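You operate a simulated robot arm through the tools that you are given. There is no shell and no other tool.

The job below is to be done with a simulated robot arm. You get a single attempt, and the scene is never put back.

Task
Heat the blue ring two cycles; the green ring joins for the second and stays for a third.
Fine: each on a pad of the ring heater; cycles by the orange button; blue back on the cooling tile before the third.

It is judged by the outcome, as a careful person would: the job done as asked, and still so three seconds after it is handed in. It fails if anything else is knocked over, pushed out of place, dropped, spilled or broken.

Robot
A 7-joint arm with a two-finger parallel gripper, fixed in place. Base frame: the origin is on the floor under the middle of its stand, x ahead of it, y to its left, z up; the work surface is at about z = 850. Units: mm, degrees, N and s.
It reaches about 1524 mm from its shoulder. Its first joint turns from -149.0 to 149.0 degrees. Payload 3.5 kg.
The tool frame sits at the grasp point between the pads (the TCP): z along the fingers, y along the line on which they close. The tips reach 23 mm beyond it. Largest opening 94 mm; finger width 38, thickness 10; the body of the gripper, 54 by 96 mm, starts 39 mm behind the TCP.
Orientation is told as [roll, pitch, yaw] about the base's x, y, z axes, in that order, counted from this pose: with the fingers straight down and closing along the base's y, the tool's x points along the base's -x, its y along +y and its z along -z.

Tools
- The arm moves only by the tool send_rows. Its argument "rows" is a list of rows, each a list of 7 numbers: the shift along the tool's x, y, z in mm, then the turn, a rotation vector about the tool's x, y, z in degrees, then the finger opening in mm, from 0 to 94. In form: [[x, y, z, wx, wy, wz, gripper], ...]. A call has 1 to 20 rows; each row shifts and turns the commanded pose from where the row before left it, along the tool's axes as they then stand. Rows are played at 5 a second. More than 50 mm and 8.6 degrees between two rows, or a gripper value outside its range, and nothing of the call is played. Where a pose cannot be reached the arm comes as near as it can. A force on the tool above 40 N (or 10 N above the force at the start of the call, whichever is more), or a blocked arm, ends the call early, and 0.2 s more pass. Each finger travels about 153 mm/s and halts on what it meets, pressing with about 39 N; the grip force reading is that of the motor and also rises with nothing between the fingers. The clock runs only during rows and for 0.2 s after the last one: add rows that do not move to give the fingers time. The reply holds the time, the measured pose of the TCP, the force on the tool along the base axes, the opening and the grip force, in the units named above and with some noise, with the torque about the TCP (base axes, N m) and any sound that the robot's microphone picked up.
- Cameras (640 x 400 px; columns grow to the right, rows downward): "scene" is fixed at [219.3, 500, 1618]; the picture's right is [0.67, -0.74, 0.00], its down [-0.52, -0.47, -0.72] and it looks along [0.53, 0.48, -0.70] (base axes); focal length 352 px, centre (320, 200). "wrist" rides on the gripper at [86, 16, -74] in the tool frame; the picture's right is [-0.18, 0.98, 0.00], its down [-0.58, -0.11, -0.81] and it looks along [-0.79, -0.15, 0.59] (tool axes); focal length 243 px, centre (320, 200). There is no depth. A picture from a camera that has moved, and an enlarged one, comes with that camera's place and axes in the base frame and with its lens.
- grab_frame(camera): a new picture of that camera. The clock stands still meanwhile.
- inspect(camera, box): a new picture of the part [left, top, right, bottom] of that camera's present view, enlarged. The clock stands still meanwhile.
- hand_in(): hands the job in; it is judged then, once.

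Places have to be worked out from the pictures, the camera data and where the tool is seen. Open the gripper and draw the arm clear of the work before you hand the job in, unless the task says otherwise.

The tools are called after "Emit:" by a JSON object that holds its "api" and its "payload". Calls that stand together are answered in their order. send_rows: Moves the arm, as the interface text tells. Its arguments: {"type":"object","properties":{"rows":{"type":"array","items":{"type":"array","items":{"type":"number"}}}},"required":["rows"]} The other tools are called the same way: grab_frame (camera) takes a picture; inspect (camera, box) takes an enlarged picture of a part of a camera's view; hand_in () hands the job in.

At the start:

```text
t: 0.0
tool_pos: [732.6, 817.3, 1242.6]
orientation: [0.1, 0.0, 0.2]
force: [-0.3, 1.2, 0.2]
torque: [0.02, 0.02, 0.03]
gripper_width: 94.1
grasp_force: 0.0
```

scene: 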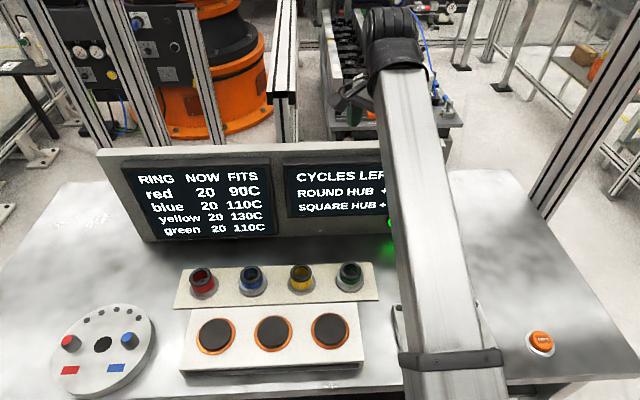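
wrist: 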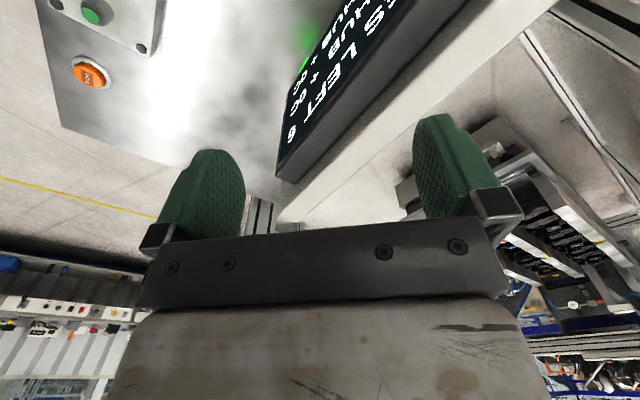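

I'll first look closely at the scene: display boards, rings, heater pads, buttons.

Emit:
{"api": "inspect", "payload": {"camera": "scene", "box": [160, 250, 400, 400]}}

Emit:
{"api": "inspect", "payload": {"camera": "scene", "box": [90, 130, 410, 250]}}

Emit:
{"api": "inspect", "payload": {"camera": "scene", "box": [0, 280, 200, 400]}}

Emit:
{"api": "inspect", "payload": {"camera": "scene", "box": [370, 180, 610, 400]}}

Emit:
{"api": "inspect", "payload": {"camera": "wrist", "box": [0, 0, 400, 250]}}

```text
2.67 times, centred on (280, 325) of scene
camera zoom: at [219.3, 500.0, 1618.0], right [0.67, -0.74, 0.0], down [-0.52, -0.47, -0.72], along [0.53, 0.48, -0.7], focal length 938 px, centre (427, -133)
```

zoom: 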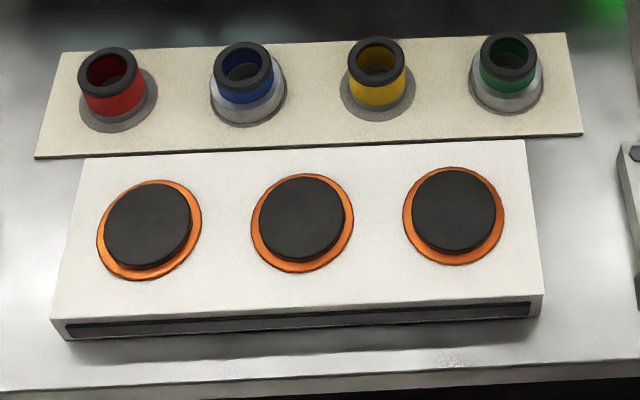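

```text
2.00 times, centred on (250, 190) of scene
camera zoom: at [219.3, 500.0, 1618.0], right [0.67, -0.74, 0.0], down [-0.52, -0.47, -0.72], along [0.53, 0.48, -0.7], focal length 704 px, centre (460, 220)
```

zoom: 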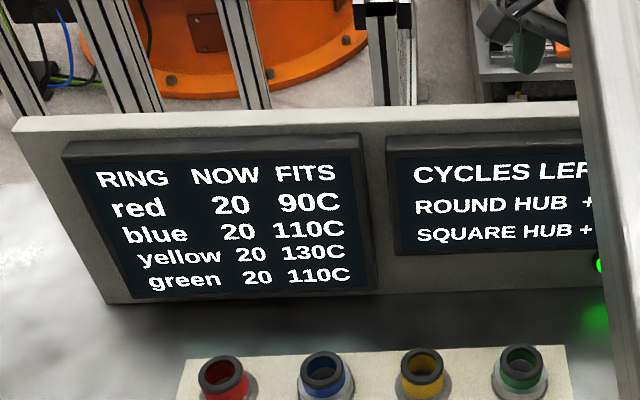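

```text
3.20 times, centred on (100, 340) of scene
camera zoom: at [219.3, 500.0, 1618.0], right [0.67, -0.74, 0.0], down [-0.52, -0.47, -0.72], along [0.53, 0.48, -0.7], focal length 1126 px, centre (1024, -248)
```

zoom: 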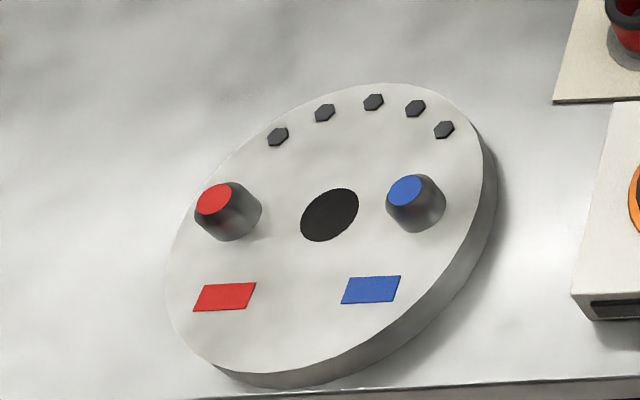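

```text
1.82 times, centred on (490, 290) of scene
camera zoom: at [219.3, 500.0, 1618.0], right [0.67, -0.74, 0.0], down [-0.52, -0.47, -0.72], along [0.53, 0.48, -0.7], focal length 640 px, centre (11, 36)
```

zoom: 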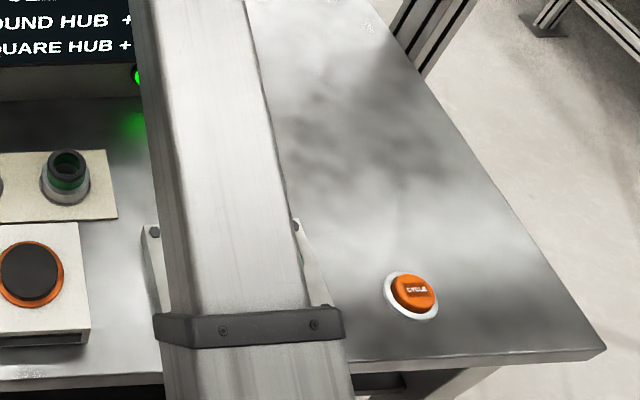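

```text
1.60 times, centred on (200, 125) of wrist
camera zoom: at [645.6, 832.8, 1317.5], right [0.18, 0.98, 0.0], down [0.58, -0.11, 0.81], along [0.79, -0.15, -0.59], focal length 388 px, centre (512, 320)
```

zoom: 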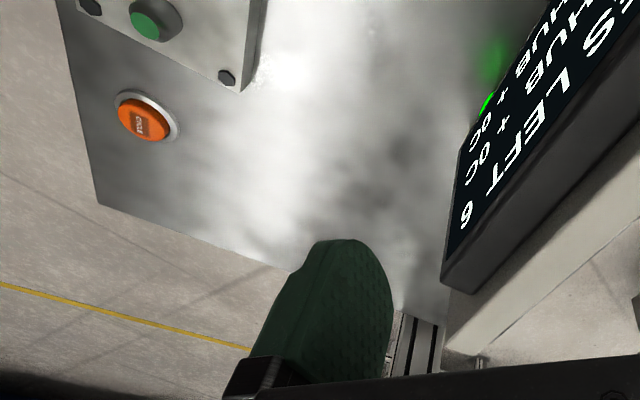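

The board, four rings, three heater pads and an orange CYCLE button (far right) are visible; the arm hides part of the bench, including a plate with a green button. I'll draw the tool back toward the base, staying high, to see more.

Emit:
{"api": "send_rows", "payload": {"rows": [[35, -27, 11.5, 0, 0, 0, 94], [35, -27, 11.5, 0, 0, 0, 94], [35, -27, 11.5, 0, 0, 0, 94], [35, -27, 11.5, 0, 0, 0, 94], [35, -27, 11.5, 0, 0, 0, 94], [35, -27, 11.5, 0, 0, 0, 94], [35, -27, 11.5, 0, 0, 0, 94], [35, -27, 11.5, 0, 0, 0, 94], [0, 0, 0, 0, 0, -7.5, 94], [0, 0, 0, 0, 0, -7.5, 94], [0, 0, 0, 0, 0, -7.5, 94], [0, 0, 0, 0, 0, -7.5, 94], [0, 0, 0, 0, 0, -7.5, 94], [0, 0, 0, 0, 0, -7.5, 94], [0, 0, 0, 0, 0, 0, 94]]}}

```text
t: 2.8
tool_pos: [458.5, 608.9, 1133.8]
orientation: [0.5, -0.7, 32.4]
force: [-11.5, 16.6, -3.6]
torque: [-1.26, -1.31, -1.91]
gripper_width: 94.3
grasp_force: 0.0
out of reach, approached as far as the arm can: row 7, 8
stopped in row 13: the force on the tool passed its limit at 91 N (the readings are from after the stop); the commanded pose is now the measured one
```

The call ended with a 91 N force at yaw 32°, so something was touched. I'll look at both cameras before any other move.

Emit:
{"api": "grab_frame", "payload": {"camera": "scene"}}

Emit:
{"api": "grab_frame", "payload": {"camera": "wrist"}}

```text
taken
```

scene: 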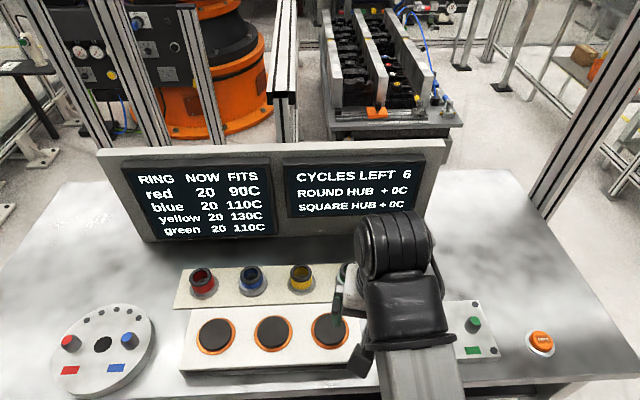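

```text
taken
camera wrist: at [375.9, 574.9, 1206.9], right [-0.37, 0.93, 0.01], down [0.54, 0.21, 0.81], along [0.75, 0.31, -0.58], focal length 243 px, centre (320, 200)
```

wrist: 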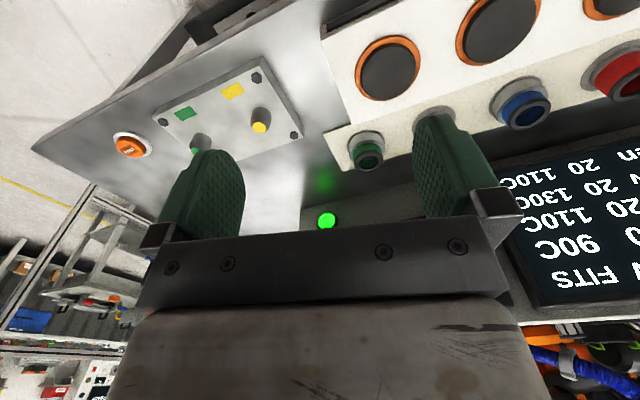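

The fingers are in free air (z≈1134) and nothing on the bench has moved; rows 7 and 8 were too close in, so the arm most likely met its own forearm. I'll move gently outward and up.

Emit:
{"api": "send_rows", "payload": {"rows": [[-15, 6, -5, 0, 0, 0, 94], [-31, 12, -10, 0, 0, 0, 94], [-31, 12, -10, 0, 0, 0, 94], [0, 0, 0, 0, 0, 0, 94]]}}

```text
t: 3.8
tool_pos: [506.3, 674.9, 1160.5]
orientation: [0.4, -0.6, 32.7]
force: [-0.5, 0.5, -0.2]
torque: [-0.02, 0.02, 0.02]
gripper_width: 93.9
grasp_force: 0.1
```

Free again, with forces near zero. Now I'll inspect the rings and plate from here.

Emit:
{"api": "grab_frame", "payload": {"camera": "wrist"}}

Emit:
{"api": "inspect", "payload": {"camera": "wrist", "box": [320, 0, 640, 200]}}

Emit:
{"api": "inspect", "payload": {"camera": "wrist", "box": [80, 0, 360, 200]}}

Emit:
{"api": "grab_frame", "payload": {"camera": "scene"}}

```text
taken
camera wrist: at [424.2, 640.2, 1232.8], right [-0.38, 0.93, 0.01], down [0.54, 0.21, 0.81], along [0.75, 0.31, -0.58], focal length 243 px, centre (320, 200)
```

wrist: 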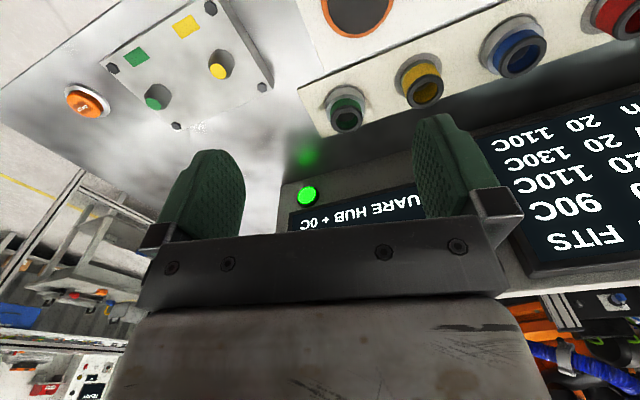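

```text
2.00 times, centred on (480, 100) of wrist
camera zoom: at [424.2, 640.2, 1232.8], right [-0.38, 0.93, 0.01], down [0.54, 0.21, 0.81], along [0.75, 0.31, -0.58], focal length 485 px, centre (0, 400)
```

zoom: 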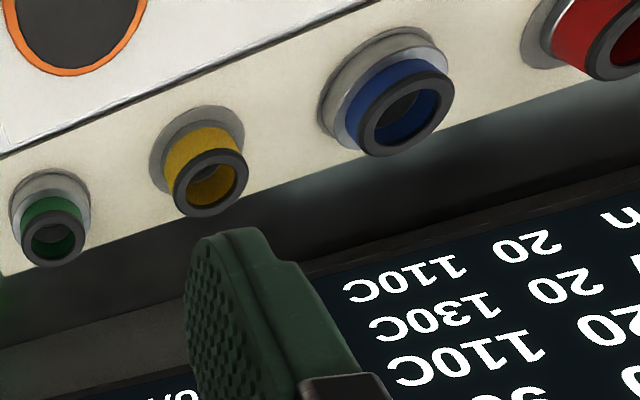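

```text
2.00 times, centred on (220, 100) of wrist
camera zoom: at [424.2, 640.2, 1232.8], right [-0.38, 0.93, 0.01], down [0.54, 0.21, 0.81], along [0.75, 0.31, -0.58], focal length 485 px, centre (520, 400)
```

zoom: 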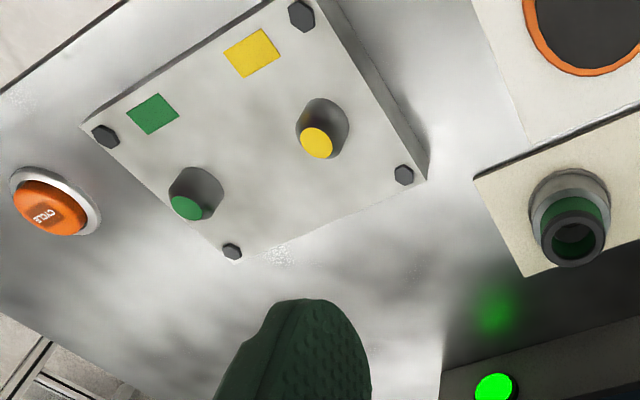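

```text
taken
```

scene: 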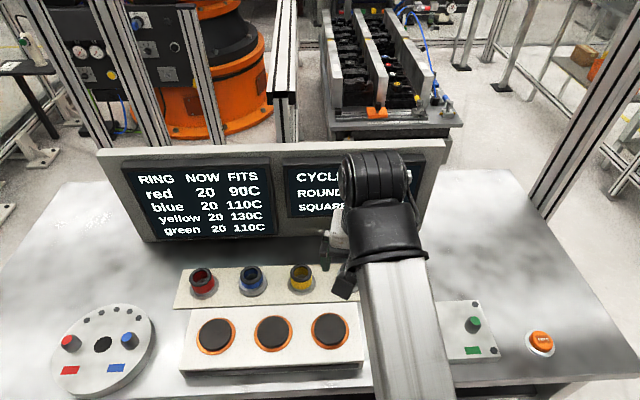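

The rings look stepped (silver collar, coloured band, dark rim). Triangulating both views puts the blue ring top near (466, 950, 892) with the row running at −45°. I'll go above blue at z≈1040 with yaw 45° for a close look.

Emit:
{"api": "send_rows", "payload": {"rows": [[-20.8, 28, 0, 0, 0, -4.1, 94], [-20.8, 28, 0, 0, 0, -4.1, 94], [-20.8, 28, 0, 0, 0, -4.1, 94], [-20.8, 28, 0, 0, 0, 0, 94], [-20.8, 28, 10, 0, 0, 0, 94], [-20.8, 28, 20, 0, 0, 0, 94], [-20.8, 28, 30, 0, 0, 0, 94], [-20.8, 28, 30, 0, 0, 0, 94], [0, 0, 30, 0, 0, 0, 94], [0, 0, 0, 0, 0, 0, 94]]}}

Emit:
{"api": "grab_frame", "payload": {"camera": "wrist"}}

Emit:
{"api": "grab_frame", "payload": {"camera": "scene"}}

```text
t: 4.1
tool_pos: [506.0, 697.3, 1158.9]
orientation: [0.7, -0.6, 34.3]
force: [-3.6, 8.3, -4.0]
torque: [-0.58, -0.62, -0.83]
gripper_width: 94.1
grasp_force: 0.0
stopped in row 1: the force on the tool passed its limit at 62 N (the readings are from after the stop); the commanded pose is now the measured one
```

```text
taken
camera wrist: at [425.2, 660.4, 1232.6], right [-0.4, 0.92, 0.01], down [0.54, 0.23, 0.81], along [0.74, 0.33, -0.59], focal length 243 px, centre (320, 200)
```

wrist: 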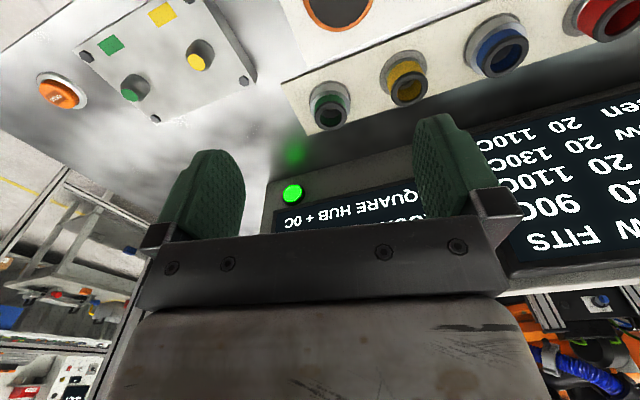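

```text
taken
```

scene: 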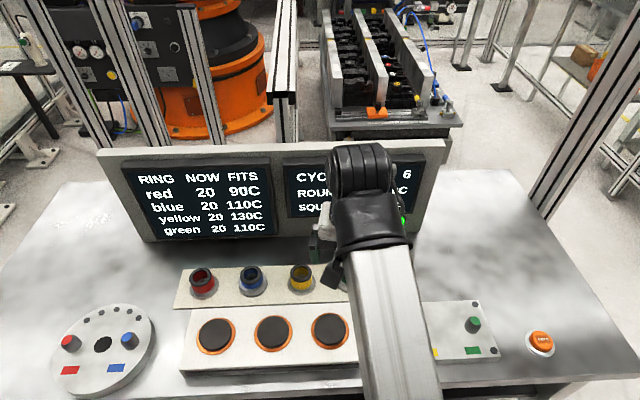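

The arm is blocked again near yaw 33°, which fits the camera side swinging into the forearm. Since the rings are round, I'll turn back to yaw 0 (free before) and approach blue that way.

Emit:
{"api": "send_rows", "payload": {"rows": [[0, 0, 0, 0, 0, 3, 94], [0, 0, 0, 0, 0, 6.5, 94], [0, 0, 0, 0, 0, 6.5, 94], [0, 0, 0, 0, 0, 6.5, 94], [0, 0, 0, 0, 0, 6.5, 94], [0, 0, 0, 0, 0, 5.3, 94], [0, 0, 0, 0, 0, 0, 94]]}}

```text
t: 5.7
tool_pos: [506.6, 696.3, 1160.4]
orientation: [0.9, -0.1, 0.2]
force: [-1.2, 0.0, -0.8]
torque: [-0.01, 0.02, -0.01]
gripper_width: 94.1
grasp_force: 0.1
```

Yaw is back at 0 with no force. I'll level the small roll and move over the blue ring at z≈1040.

Emit:
{"api": "send_rows", "payload": {"rows": [[3, 18, 0, 0.9, 0, 0.2, 94], [6, 36, 10, 0, 0, 0, 94], [6, 36, 20, 0, 0, 0, 94], [6, 36, 20, 0, 0, 0, 94], [6, 36, 20, 0, 0, 0, 94], [6, 36, 20, 0, 0, 0, 94], [6, 36, 20, 0, 0, 0, 94], [3, 20, 10, 0, 0, 0, 94], [0, 0, 0, 0, 0, 0, 94]]}}

Emit:
{"api": "grab_frame", "payload": {"camera": "wrist"}}

Emit:
{"api": "grab_frame", "payload": {"camera": "scene"}}

```text
t: 7.7
tool_pos: [462.2, 950.9, 1037.4]
orientation: [0.0, -0.1, -0.2]
force: [0.1, -0.4, 0.2]
torque: [-0.02, -0.01, -0.01]
gripper_width: 94.0
grasp_force: 0.0
```

```text
taken
camera wrist: at [375.5, 966.3, 1110.4], right [0.19, 0.98, 0.0], down [0.58, -0.11, 0.81], along [0.79, -0.15, -0.59], focal length 243 px, centre (320, 200)
```

wrist: 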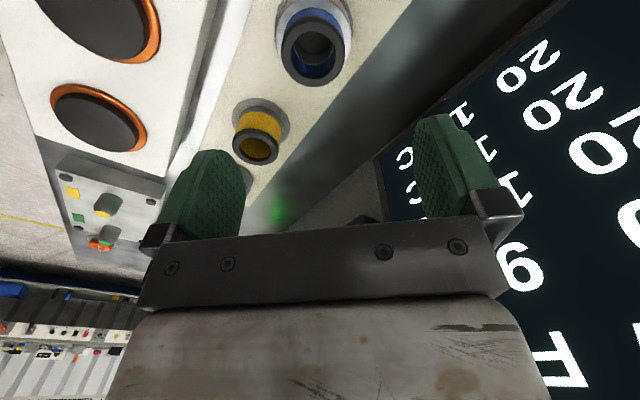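

```text
taken
```

scene: 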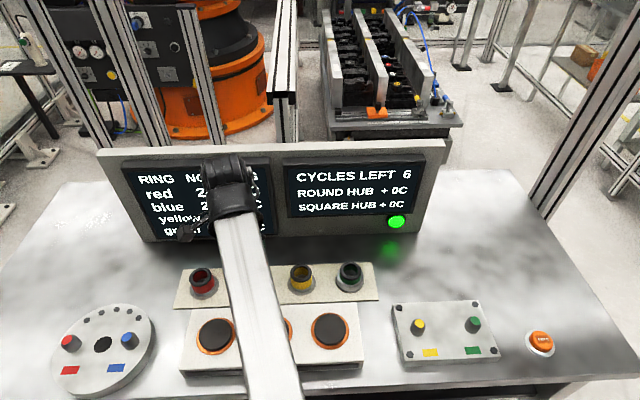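

Good position. I'll enlarge the blue ring in the wrist view.

Emit:
{"api": "inspect", "payload": {"camera": "wrist", "box": [220, 0, 380, 100]}}

Emit:
{"api": "inspect", "payload": {"camera": "wrist", "box": [160, 80, 320, 180]}}

Emit:
{"api": "inspect", "payload": {"camera": "scene", "box": [260, 240, 400, 328]}}

```text
4.00 times, centred on (300, 50) of wrist
camera zoom: at [375.5, 966.3, 1110.4], right [0.19, 0.98, 0.0], down [0.58, -0.11, 0.81], along [0.79, -0.15, -0.59], focal length 970 px, centre (400, 800)
```

zoom: 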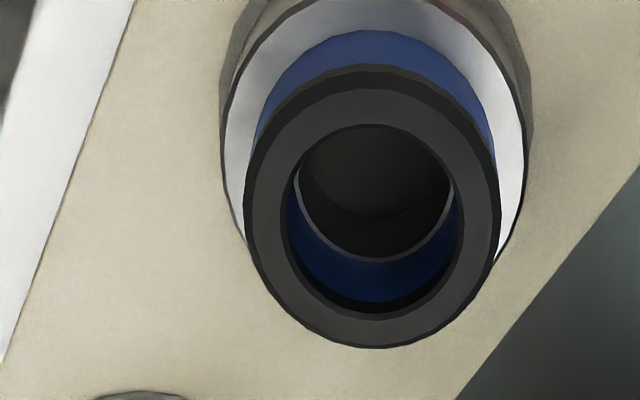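

```text
4.00 times, centred on (240, 130) of wrist
camera zoom: at [375.5, 966.3, 1110.4], right [0.19, 0.98, 0.0], down [0.58, -0.11, 0.81], along [0.79, -0.15, -0.59], focal length 970 px, centre (640, 480)
```

zoom: 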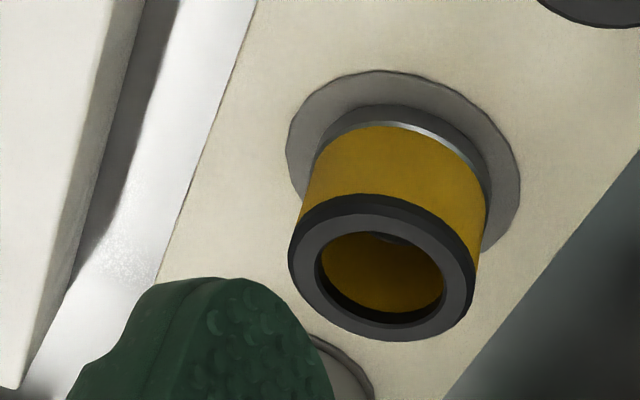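

```text
4.55 times, centred on (330, 284) of scene
camera zoom: at [219.3, 500.0, 1618.0], right [0.67, -0.74, 0.0], down [-0.52, -0.47, -0.72], along [0.53, 0.48, -0.7], focal length 1599 px, centre (274, -182)
```

zoom: 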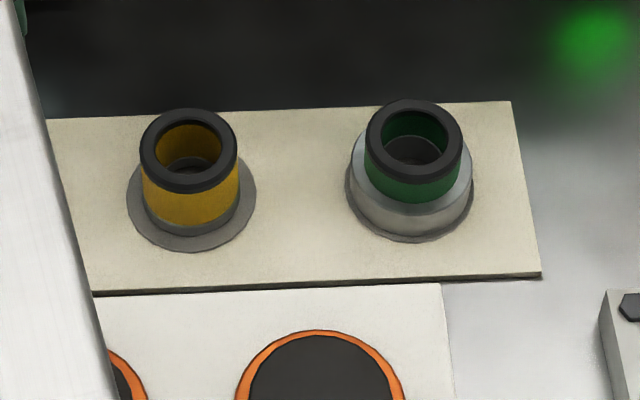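

Blue's centre shows at about (464, 944); below its coloured band is a wide silver base of uncertain height. I'll back off 100 mm and go lower for a more side-on view through the fingers.

Emit:
{"api": "send_rows", "payload": {"rows": [[33, 0, 20, 0, 0, 0, 94], [33, 0, 20, 0, 0, 0, 94], [34, 0, 25, 0, 0, 0, 94], [0, 0, 0, 0, 0, 0, 94]]}}

Emit:
{"api": "grab_frame", "payload": {"camera": "wrist"}}

Emit:
{"api": "inspect", "payload": {"camera": "wrist", "box": [240, 120, 400, 220]}}

Emit:
{"api": "inspect", "payload": {"camera": "wrist", "box": [0, 0, 320, 200]}}

```text
t: 8.7
tool_pos: [366.5, 948.0, 975.7]
orientation: [-0.1, -0.2, -0.1]
force: [-0.6, -0.5, 0.1]
torque: [0.0, 0.03, 0.02]
gripper_width: 93.8
grasp_force: 0.1
```

```text
taken
camera wrist: at [279.5, 965.2, 1049.4], right [0.18, 0.98, 0.0], down [0.58, -0.11, 0.81], along [0.79, -0.15, -0.59], focal length 243 px, centre (320, 200)
```

wrist: 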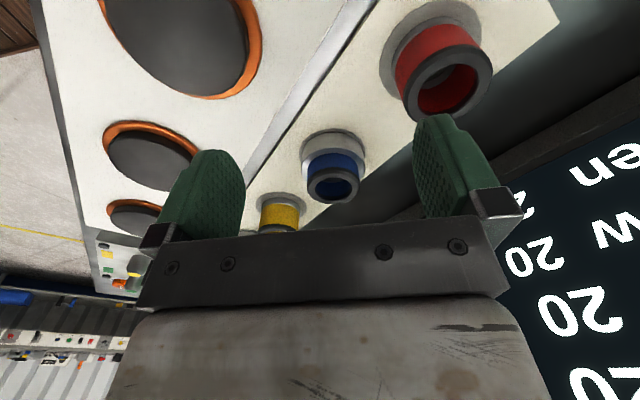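

```text
4.00 times, centred on (320, 170) of wrist
camera zoom: at [279.5, 965.2, 1049.4], right [0.18, 0.98, 0.0], down [0.58, -0.11, 0.81], along [0.79, -0.15, -0.59], focal length 970 px, centre (320, 320)
```

zoom: 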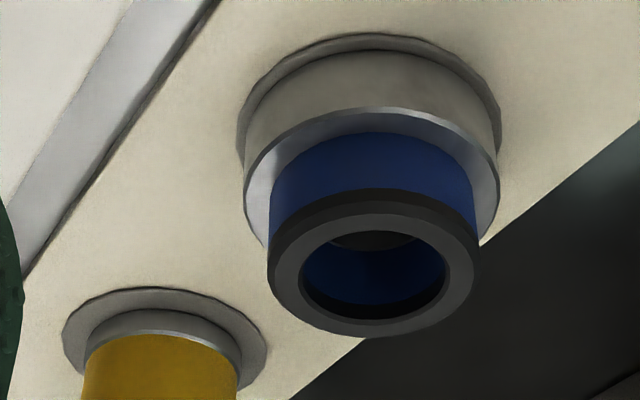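

```text
2.00 times, centred on (160, 100) of wrist
camera zoom: at [279.5, 965.2, 1049.4], right [0.18, 0.98, 0.0], down [0.58, -0.11, 0.81], along [0.79, -0.15, -0.59], focal length 485 px, centre (640, 400)
```

zoom: 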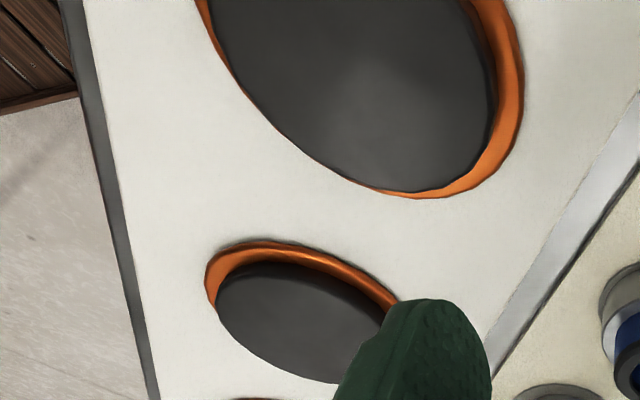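

The side view is clear: ring top at z≈903, centre near (460, 945), a silver flange about 65 mm wide up to z≈884, and a band about 51 mm wide above it. Next I'll hover over the left and middle pads to measure them.

Emit:
{"api": "send_rows", "payload": {"rows": [[15, -20, -20, 0, 0, 0, 94], [15, -25, -25, 0, 0, 0, 94], [16, -18, -20, 0, 0, 0, 94], [0, 0, 0, 0, 0, 0, 94]]}}

Emit:
{"api": "grab_frame", "payload": {"camera": "wrist"}}

Emit:
{"api": "inspect", "payload": {"camera": "wrist", "box": [200, 0, 440, 150]}}

```text
t: 9.7
tool_pos: [319.9, 887.0, 1037.6]
orientation: [-0.1, -0.1, -0.2]
force: [-1.1, -0.2, 0.2]
torque: [0.0, 0.02, -0.01]
gripper_width: 94.2
grasp_force: 0.1
```

```text
taken
camera wrist: at [232.6, 903.4, 1112.2], right [0.19, 0.98, 0.0], down [0.58, -0.11, 0.81], along [0.79, -0.15, -0.59], focal length 243 px, centre (320, 200)
```

wrist: 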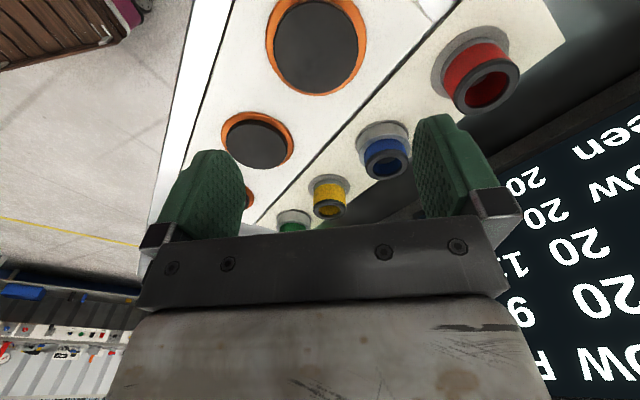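

```text
2.67 times, centred on (320, 75) of wrist
camera zoom: at [232.6, 903.4, 1112.2], right [0.19, 0.98, 0.0], down [0.58, -0.11, 0.81], along [0.79, -0.15, -0.59], focal length 647 px, centre (320, 533)
```

zoom: 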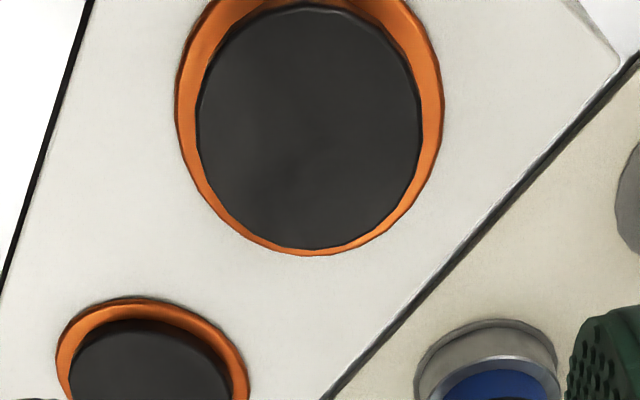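

Pad tops triangulate to z≈900: left pad at (316, 885) and middle pad at (402.5, 800). I'll go back over blue and come down to just above it to check alignment.

Emit:
{"api": "send_rows", "payload": {"rows": [[-35, 14.5, 0, 0, 0, 0, 94], [-35, 14.5, 0, 0, 0, 0, 94], [-35, 14.5, 0, 0, 0, 0, 94], [-35, 14.5, 0, 0, 0, -0.2, 94], [0, 0, 30, 0, 0, 0, 94], [0, 0, 30, 0, 0, 0, 94], [0, 0, 30, 0, 0, 0, 94], [0, 0, 0, 0, 0, 0, 94], [0, 0, 0, 0, 0, 0, 94]]}}

Emit:
{"api": "grab_frame", "payload": {"camera": "wrist"}}

Emit:
{"api": "inspect", "payload": {"camera": "wrist", "box": [160, 60, 480, 260]}}

Emit:
{"api": "grab_frame", "payload": {"camera": "scene"}}

```text
t: 11.7
tool_pos: [459.5, 943.3, 949.1]
orientation: [-0.1, -0.2, 0.2]
force: [-0.2, 0.4, 0.1]
torque: [-0.01, -0.01, -0.03]
gripper_width: 93.8
grasp_force: 0.1
```

```text
taken
camera wrist: at [372.1, 959.9, 1022.6], right [0.18, 0.98, 0.0], down [0.58, -0.11, 0.81], along [0.79, -0.15, -0.59], focal length 243 px, centre (320, 200)
```

wrist: 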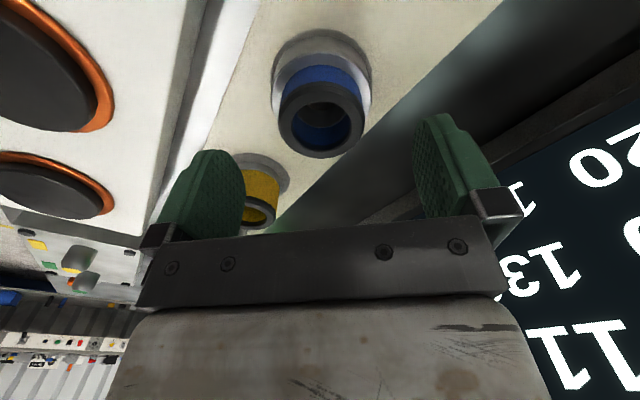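

```text
2.00 times, centred on (320, 160) of wrist
camera zoom: at [372.1, 959.9, 1022.6], right [0.18, 0.98, 0.0], down [0.58, -0.11, 0.81], along [0.79, -0.15, -0.59], focal length 485 px, centre (320, 280)
```

zoom: 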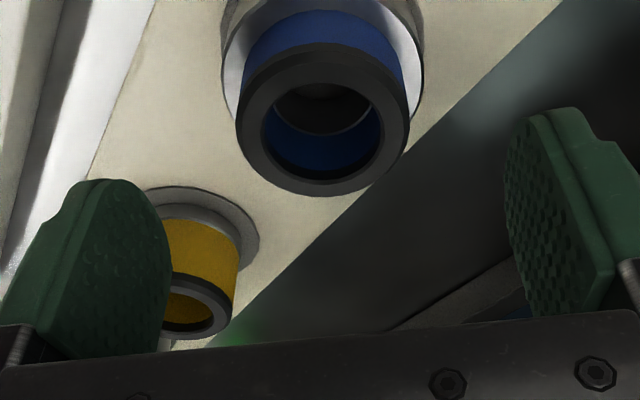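

```text
taken
```

scene: 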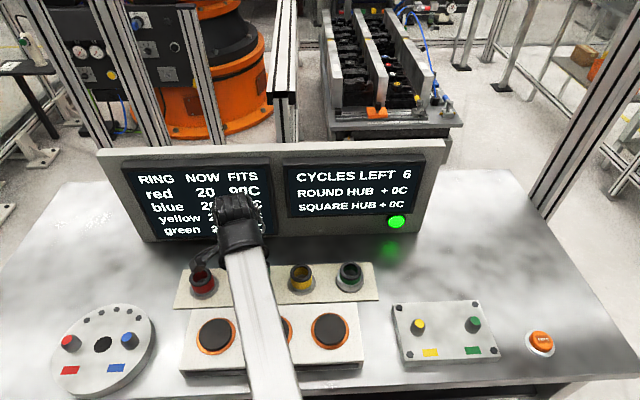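

Blue's rim is centred between the fingers, about 1.5 mm off. I'll come down so the tips are just above the silver flange (TCP z≈911.5).

Emit:
{"api": "send_rows", "payload": {"rows": [[1.5, 1.5, 12, 0, 0, 0, 94], [0, 0, 12, 0, 0, 0, 94], [0, 0, 8, 0, 0, 0, 94], [0, 0, 5, 0, 0, 0, 94], [0, 0, 0, 0, 0, 0, 94], [0, 0, 0, 0, 0, 0, 94]]}}

Emit:
{"api": "inspect", "payload": {"camera": "wrist", "box": [160, 60, 480, 260]}}

```text
t: 13.1
tool_pos: [458.0, 944.8, 910.6]
orientation: [-0.1, -0.1, 0.1]
force: [0.0, 1.0, -0.3]
torque: [-0.01, -0.02, -0.05]
gripper_width: 93.9
grasp_force: 0.0
```

```text
2.00 times, centred on (320, 160) of wrist
camera zoom: at [370.4, 961.2, 985.5], right [0.18, 0.98, 0.0], down [0.58, -0.11, 0.81], along [0.79, -0.15, -0.59], focal length 485 px, centre (320, 280)
```

zoom: 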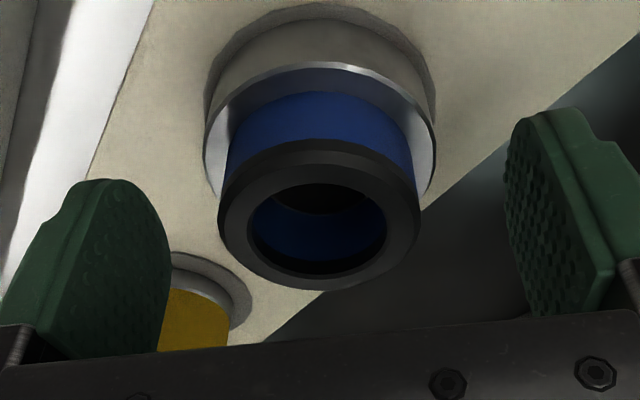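

The tips look level with, or just above, the flange top. I'll close and read the opening: about 50 means the band, about 62 means the flange.

Emit:
{"api": "send_rows", "payload": {"rows": [[0, 0, -1.5, 0, 0, 0, 94], [0, 0, 0, 0, 0, 0, 70], [0, 0, 0, 0, 0, 0, 56], [0, 0, 0, 0, 0, 0, 46], [0, 0, 0, 0, 0, 0, 40], [0, 0, 0, 0, 0, 0, 40], [0, 0, 0, 0, 0, 0, 40]]}}

Emit:
{"api": "inspect", "payload": {"camera": "wrist", "box": [160, 60, 480, 260]}}

```text
t: 14.7
tool_pos: [455.9, 946.4, 912.9]
orientation: [-0.1, -0.1, 0.1]
force: [1.1, -1.4, 0.2]
torque: [0.04, 0.01, -0.02]
gripper_width: 51.2
grasp_force: 39.3
```

```text
2.00 times, centred on (320, 160) of wrist
camera zoom: at [370.1, 961.3, 987.4], right [0.18, 0.98, 0.0], down [0.58, -0.11, 0.81], along [0.79, -0.15, -0.59], focal length 485 px, centre (320, 280)
```

zoom: 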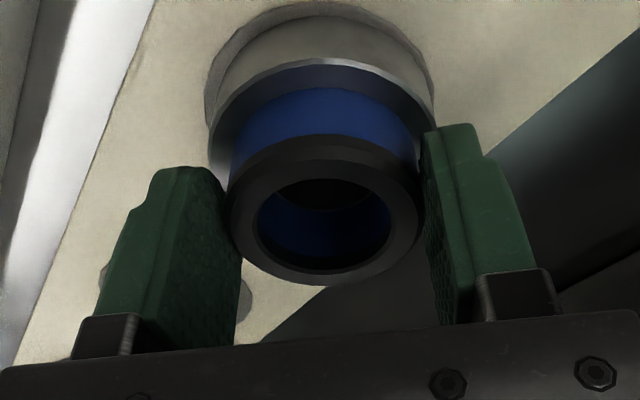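

Opening is 51.2 mm with a firm 39 N grip, so the band is held. I'll lift gently and check that the ring comes along.

Emit:
{"api": "send_rows", "payload": {"rows": [[0, 0, -4, 0, 0, 0, 40], [0, 0, -6, 0, 0, 0, 40], [0, 0, -15, 0, 0, 0, 40], [0, 0, -25, 0, 0, 0, 40], [0, 0, -30, 0, 0, 0, 40], [0, 0, 0, 0, 0, 0, 40]]}}

Emit:
{"api": "grab_frame", "payload": {"camera": "wrist"}}

Emit:
{"api": "inspect", "payload": {"camera": "wrist", "box": [160, 60, 480, 260]}}

```text
t: 16.1
tool_pos: [456.5, 945.4, 994.7]
orientation: [-0.2, -0.1, 0.2]
force: [-0.3, 0.1, -3.6]
torque: [-0.01, 0.06, -0.01]
gripper_width: 51.4
grasp_force: 38.5
```

```text
taken
camera wrist: at [369.9, 960.7, 1069.1], right [0.18, 0.98, 0.0], down [0.58, -0.1, 0.81], along [0.79, -0.15, -0.59], focal length 243 px, centre (320, 200)
```

wrist: 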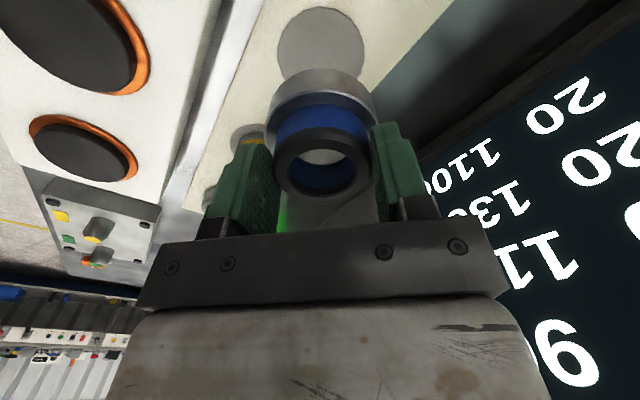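

```text
2.00 times, centred on (320, 160) of wrist
camera zoom: at [369.9, 960.7, 1069.1], right [0.18, 0.98, 0.0], down [0.58, -0.1, 0.81], along [0.79, -0.15, -0.59], focal length 485 px, centre (320, 280)
```

zoom: 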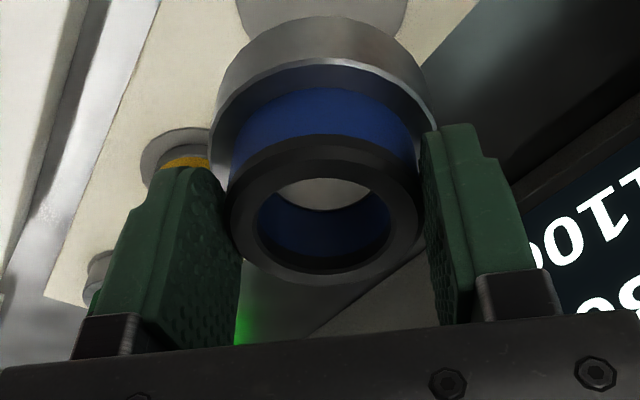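

The ring is held and lifted (about 3.6 N). I'll carry it level over the left pad and check alignment before lowering.

Emit:
{"api": "send_rows", "payload": {"rows": [[15, -6, 0, 0, 0, 0, 40], [29, -12, 0, 0, 0, 0, 40], [29, -12, 0, 0, 0, 0, 40], [29, -12, 0, 0, 0, 0, 40], [29, -12, 0, 0, 0, 0, 40], [14.3, -6, 0, 0, 0, 0, 40], [0, 0, 0, 0, 0, 0, 40], [0, 0, 0, 0, 0, 0, 40]]}}

Emit:
{"api": "inspect", "payload": {"camera": "wrist", "box": [160, 0, 480, 200]}}

Emit:
{"api": "grab_frame", "payload": {"camera": "scene"}}

```text
t: 17.9
tool_pos: [311.9, 885.8, 993.8]
orientation: [-0.3, -0.1, 0.3]
force: [0.3, -0.7, -4.1]
torque: [0.02, 0.03, -0.03]
gripper_width: 51.1
grasp_force: 38.7
```

```text
2.00 times, centred on (320, 100) of wrist
camera zoom: at [225.3, 901.3, 1068.3], right [0.18, 0.98, 0.0], down [0.58, -0.11, 0.81], along [0.79, -0.15, -0.59], focal length 485 px, centre (320, 400)
```

zoom: 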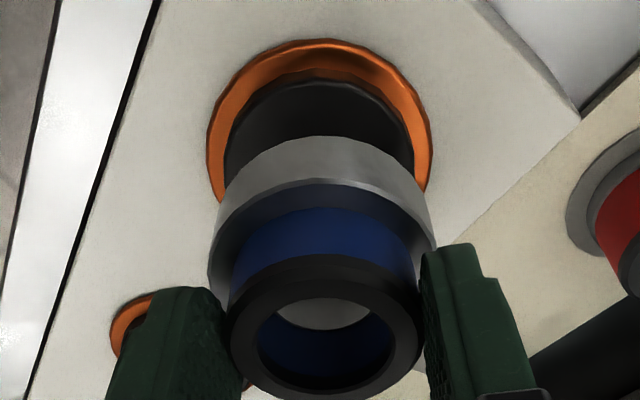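

```text
taken
```

scene: 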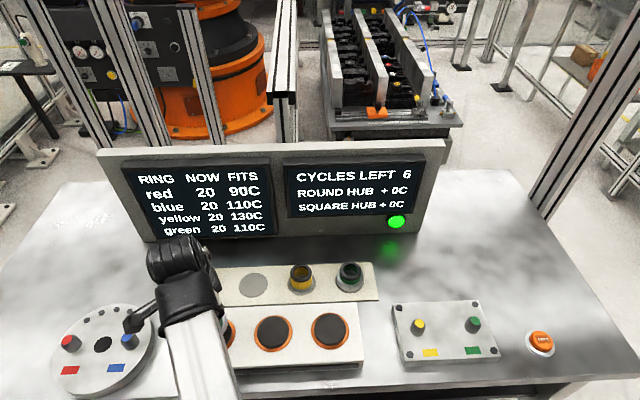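

Ring and pad line up sideways to within about 1 mm. I'll lower to a few millimetres above the expected contact height (TCP z≈962).

Emit:
{"api": "send_rows", "payload": {"rows": [[0, -0.7, 10, 0, 0, 0, 40], [0, 0, 12, 0, 0, 0, 40], [0, 0, 7, 0, 0, 0, 40], [0, 0, 3, 0, 0, 0, 40], [0, 0, 0, 0, 0, 0, 40], [0, 0, 0, 0, 0, 0, 40]]}}

Emit:
{"api": "inspect", "payload": {"camera": "wrist", "box": [160, 0, 480, 200]}}

```text
t: 19.3
tool_pos: [311.7, 885.7, 962.2]
orientation: [-0.1, 0.0, 0.1]
force: [0.5, -3.2, 22.3]
torque: [0.0, 0.28, -0.09]
gripper_width: 51.3
grasp_force: 38.8
```

```text
2.00 times, centred on (320, 100) of wrist
camera zoom: at [224.7, 901.1, 1036.3], right [0.18, 0.98, 0.0], down [0.58, -0.11, 0.81], along [0.79, -0.15, -0.59], focal length 485 px, centre (320, 400)
```

zoom: 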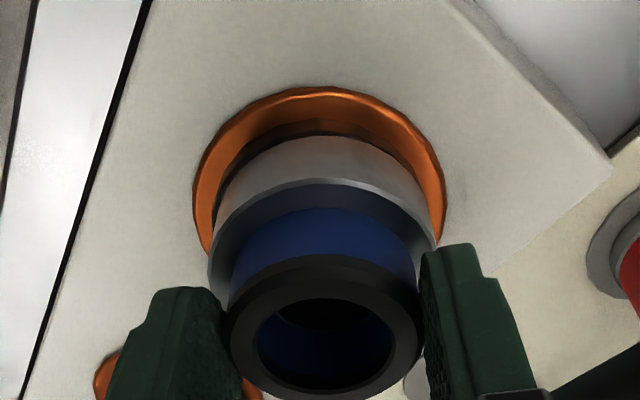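

Contact is already made (22 N upward), so the ring is on the pad. I'll ease up slightly and zoom in to check centring before releasing.

Emit:
{"api": "send_rows", "payload": {"rows": [[0, 0, -0.6, 0, 0, 0, 40], [0, 0, 0, 0, 0, 0, 40]]}}

Emit:
{"api": "inspect", "payload": {"camera": "wrist", "box": [240, 30, 400, 130]}}

```text
t: 19.9
tool_pos: [311.7, 886.2, 962.3]
orientation: [-0.2, -0.1, 0.2]
force: [-1.3, -7.5, 14.6]
torque: [0.05, -0.25, -0.07]
gripper_width: 50.9
grasp_force: 39.2
```

```text
4.00 times, centred on (320, 80) of wrist
camera zoom: at [224.8, 901.5, 1036.3], right [0.18, 0.98, 0.0], down [0.58, -0.11, 0.81], along [0.79, -0.15, -0.59], focal length 970 px, centre (320, 680)
```

zoom: 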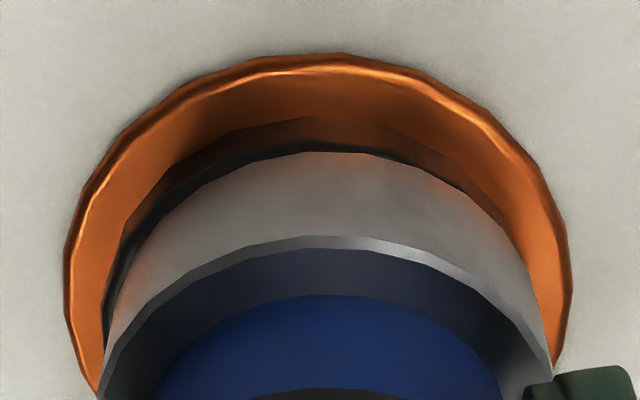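

The ring sits about 1.2 mm toward +y of the pad centre. I'll lift 3 mm, shift −1.2 mm in y and set it down again lightly.

Emit:
{"api": "send_rows", "payload": {"rows": [[0, 0, -3, 0, 0, 0, 40], [0, -1.2, 0, 0, 0, 0, 40], [0, 0, 0, 0, 0, 0, 40], [0, 0, 1.5, 0, 0, 0, 40], [0, 0, 1, 0, 0, 0, 40], [0, 0, 0, 0, 0, 0, 40]]}}

Emit:
{"api": "inspect", "payload": {"camera": "wrist", "box": [240, 30, 400, 130]}}

```text
t: 21.3
tool_pos: [312.4, 885.6, 962.7]
orientation: [-0.2, 0.0, 0.1]
force: [0.2, 0.4, -4.5]
torque: [-0.02, 0.02, 0.03]
gripper_width: 51.1
grasp_force: 39.3
```

```text
4.00 times, centred on (320, 80) of wrist
camera zoom: at [225.3, 900.8, 1036.7], right [0.18, 0.98, 0.0], down [0.58, -0.11, 0.81], along [0.79, -0.15, -0.59], focal length 970 px, centre (320, 680)
```

zoom: 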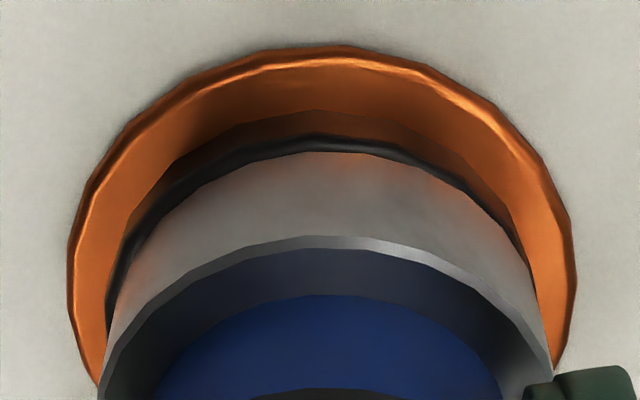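

Now it is well centred and hanging about 1 mm above the pad. I'll lower in half-millimetre rows until it touches.

Emit:
{"api": "send_rows", "payload": {"rows": [[0, 0, 0.5, 0, 0, 0, 40], [0, 0, 0.5, 0, 0, 0, 40], [0, 0, 0, 0, 0, 0, 40]]}}

```text
t: 22.1
tool_pos: [312.2, 885.1, 962.3]
orientation: [-0.2, -0.1, 0.2]
force: [0.3, -2.9, 8.3]
torque: [0.0, -0.01, -0.11]
gripper_width: 51.2
grasp_force: 38.9
```

It touches at 8 N, so I'll open the fingers and retreat straight up.

Emit:
{"api": "send_rows", "payload": {"rows": [[0, 0, 0, 0, 0, 0, 58], [0, 0, 0, 0, 0, 0, 75], [0, 0, 0, 0, 0, 0, 94], [0, 0, 0, 0, 0, 0, 94], [0, 0, -10, 0, 0, 0, 94], [0, 0, -25, 0, 0, 0, 94], [0, 0, -35, 0, 0, 0, 94], [0, 0, -35, 0, 0, 0, 94], [0, 0, 0, 0, 0, 0, 94]]}}

Emit:
{"api": "grab_frame", "payload": {"camera": "wrist"}}

Emit:
{"api": "inspect", "payload": {"camera": "wrist", "box": [240, 0, 400, 100]}}

```text
t: 24.1
tool_pos: [309.0, 885.0, 1067.5]
orientation: [-0.3, -0.2, 0.1]
force: [0.1, -0.4, -0.5]
torque: [-0.01, -0.06, -0.01]
gripper_width: 93.9
grasp_force: 0.1
```

```text
taken
camera wrist: at [222.4, 901.2, 1141.5], right [0.18, 0.98, 0.0], down [0.58, -0.1, 0.81], along [0.79, -0.15, -0.59], focal length 243 px, centre (320, 200)
```

wrist: 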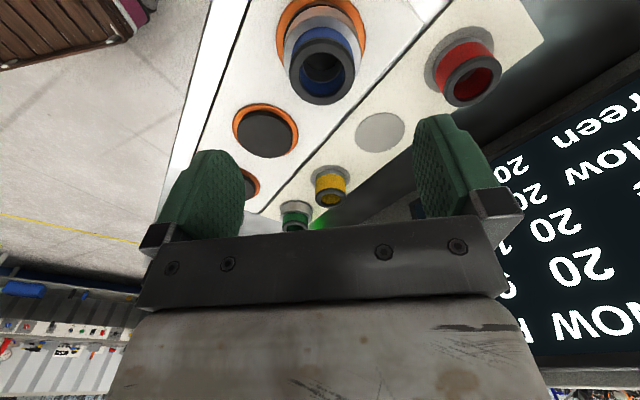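

```text
4.00 times, centred on (320, 50) of wrist
camera zoom: at [222.4, 901.2, 1141.5], right [0.18, 0.98, 0.0], down [0.58, -0.1, 0.81], along [0.79, -0.15, -0.59], focal length 970 px, centre (320, 800)
```

zoom: 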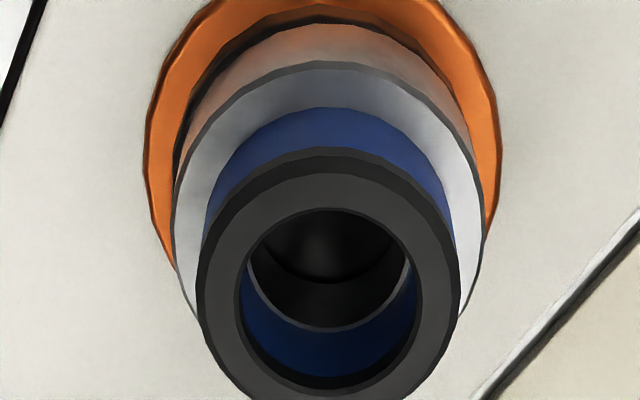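

Blue stands squarely on the left pad. Now I'll travel toward the orange button on an outward arc, staying high, and then turn to yaw −25° to keep clear of the forearm.

Emit:
{"api": "send_rows", "payload": {"rows": [[-18, -15, -3, 0, 0, 0, 94], [-36, -29.3, -3, 0, 0, 0, 94], [-36, -29.3, -3, 0, 0, 0, 94], [-36, -29.3, -3, 0, 0, 0, 94], [-36, -29.3, -3, 0, 0, 0, 94], [-36, -29.3, -3, 0, 0, 0, 94], [-36, -29.3, -3, 0, 0, 0, 94], [-17, -14, 0, 0, 0, 0, 94], [0, 0, 0, 0, 0, 6.25, 94], [0, 0, 0, 0, 0, 6.25, 94], [0, 0, 0, 0, 0, 6.25, 94], [0, 0, 0, 0, 0, 6.25, 94], [0, 0, 0, 0, 0, 0, 94]]}}

Emit:
{"api": "grab_frame", "payload": {"camera": "scene"}}

```text
t: 26.9
tool_pos: [563.1, 681.5, 1088.1]
orientation: [-0.1, -0.2, -24.8]
force: [-0.1, 0.4, 0.0]
torque: [0.02, -0.01, -0.02]
gripper_width: 94.0
grasp_force: 0.1
```

```text
taken
```

scene: 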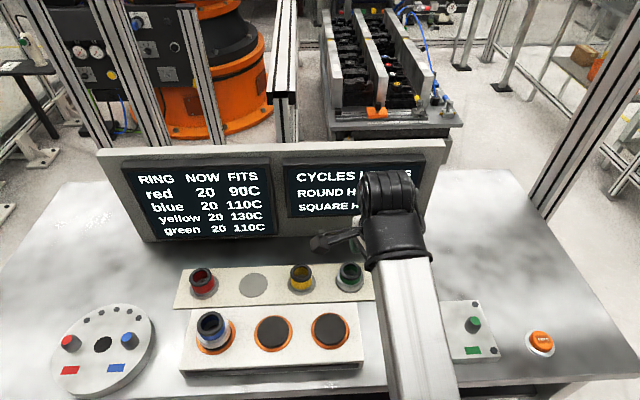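

Blue on its pad is visible in the scene view and all else is unchanged. I'll continue to a hover above the button, closing the fingers on the way.

Emit:
{"api": "send_rows", "payload": {"rows": [[-18, -10.7, 0, 0, 0, 0, 70], [-36.6, -21.5, 0, 0, 0, 0, 40], [-36.6, -21.5, 0, 0, 0, 0, 10], [-36.6, -21.5, 5, 0, 0, 0, 0], [-36.6, -21.5, 10, 0, 0, 0, 0], [-36.6, -21.5, 10, 0, 0, 0, 0], [-36.6, -21.5, 15, 0, 0, 0, 0], [-36.6, -21.5, 15, 0, 0, 0, 0], [-36.6, -21.5, 15, 0, 0, 0, 0], [-18, -10.7, 10, 0, 0, 0, 0], [0, 0, 0, 0, 0, 0, 0], [0, 0, 0, 0, 0, 0, 0]]}}

Emit:
{"api": "grab_frame", "payload": {"camera": "wrist"}}

Emit:
{"api": "grab_frame", "payload": {"camera": "scene"}}

Emit:
{"api": "inspect", "payload": {"camera": "wrist", "box": [240, 0, 400, 100]}}

```text
t: 29.5
tool_pos: [786.6, 366.7, 1013.1]
orientation: [0.0, -0.2, -24.8]
force: [0.1, -0.9, 0.0]
torque: [-0.01, -0.01, 0.03]
gripper_width: 0.0
grasp_force: 38.6
```

```text
taken
camera wrist: at [712.8, 417.1, 1086.5], right [0.58, 0.81, 0.0], down [0.48, -0.34, 0.81], along [0.66, -0.47, -0.59], focal length 243 px, centre (320, 200)
```

wrist: 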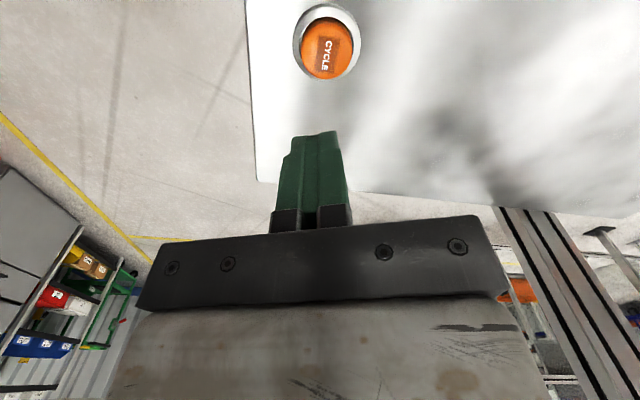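

```text
taken
```

scene: 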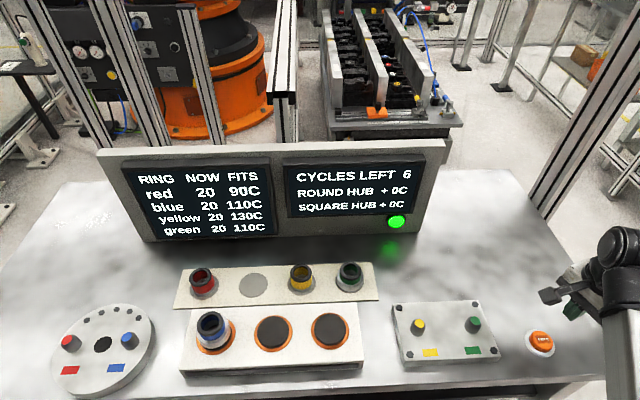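

```text
4.00 times, centred on (320, 50) of wrist
camera zoom: at [712.8, 417.1, 1086.5], right [0.58, 0.81, 0.0], down [0.48, -0.34, 0.81], along [0.66, -0.47, -0.59], focal length 970 px, centre (320, 800)
```

zoom: 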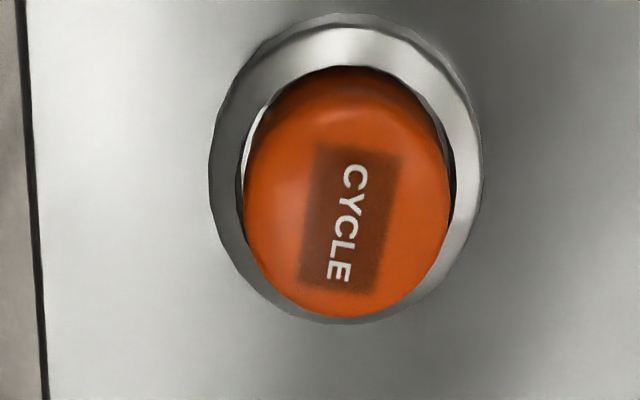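

The button is about 5 mm off the tool axis, with its cap top near z≈866. I'll shift over its centre and lower to about 20 mm above it.

Emit:
{"api": "send_rows", "payload": {"rows": [[-4.5, 4.8, 20, 0, 0, 0, 0], [0, 0, 30, 0, 0, 0, 0], [0, 0, 30, 0, 0, 0, 0], [0, 0, 20, 0, 0, 0, 0], [0, 0, 0, 0, 0, 0, 0]]}}

Emit:
{"api": "grab_frame", "payload": {"camera": "wrist"}}

Emit:
{"api": "inspect", "payload": {"camera": "scene", "box": [480, 290, 640, 390]}}

```text
t: 30.7
tool_pos: [786.4, 367.9, 909.2]
orientation: [-0.1, -0.3, -25.0]
force: [-0.2, -0.2, -0.2]
torque: [-0.01, 0.0, -0.01]
gripper_width: 0.4
grasp_force: 38.8
```

```text
taken
camera wrist: at [714.2, 419.4, 983.5], right [0.58, 0.81, 0.0], down [0.48, -0.34, 0.81], along [0.66, -0.47, -0.59], focal length 243 px, centre (320, 200)
```

wrist: 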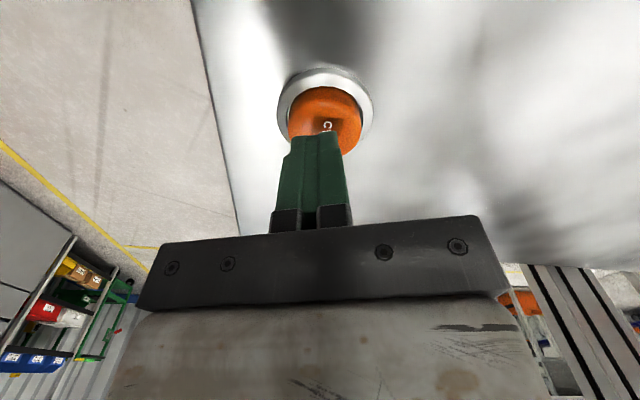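

```text
4.00 times, centred on (560, 340) of scene
camera zoom: at [219.3, 500.0, 1618.0], right [0.67, -0.74, 0.0], down [-0.52, -0.47, -0.72], along [0.53, 0.48, -0.7], focal length 1407 px, centre (-640, -360)
```

zoom: 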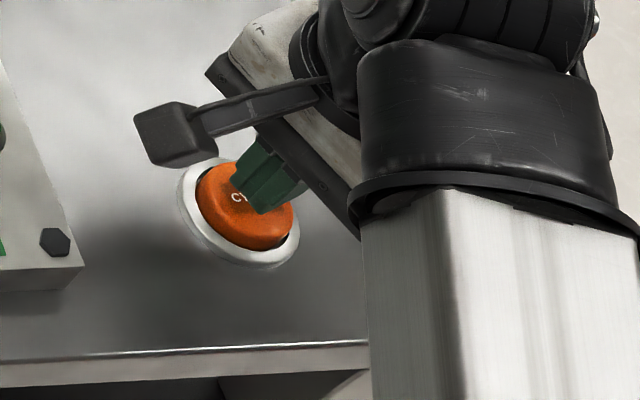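

The fingertip will land near the cap centre. I'll lower in small steps to find contact.

Emit:
{"api": "send_rows", "payload": {"rows": [[0, 1.5, 5, 0, 0, 0, 0], [0, 0, 4, 0, 0, 0, 0], [0, 0, 3, 0, 0, 0, 0], [0, 0, 2, 0, 0, 0, 0], [0, 0, 0, 0, 0, 0, 0]]}}

```text
t: 31.9
tool_pos: [788.1, 371.9, 895.4]
orientation: [-0.1, -0.2, -24.7]
force: [-0.4, -0.6, 1.0]
torque: [-0.02, -0.01, -0.03]
gripper_width: 0.2
grasp_force: 39.5
```

No contact yet with the tip at z≈872. I'll continue down in small steps.

Emit:
{"api": "send_rows", "payload": {"rows": [[0, 0, 1.5, 0, 0, 0, 0], [0, 0, 1.5, 0, 0, 0, 0], [0, 0, 1.5, 0, 0, 0, 0], [0, 0, 1.5, 0, 0, 0, 0]]}}

```text
t: 32.9
tool_pos: [788.2, 371.3, 889.4]
orientation: [-0.1, -0.2, -24.9]
force: [-0.6, -1.5, 5.8]
torque: [-0.02, 0.13, 0.02]
gripper_width: 0.1
grasp_force: 38.8
heard: click
```

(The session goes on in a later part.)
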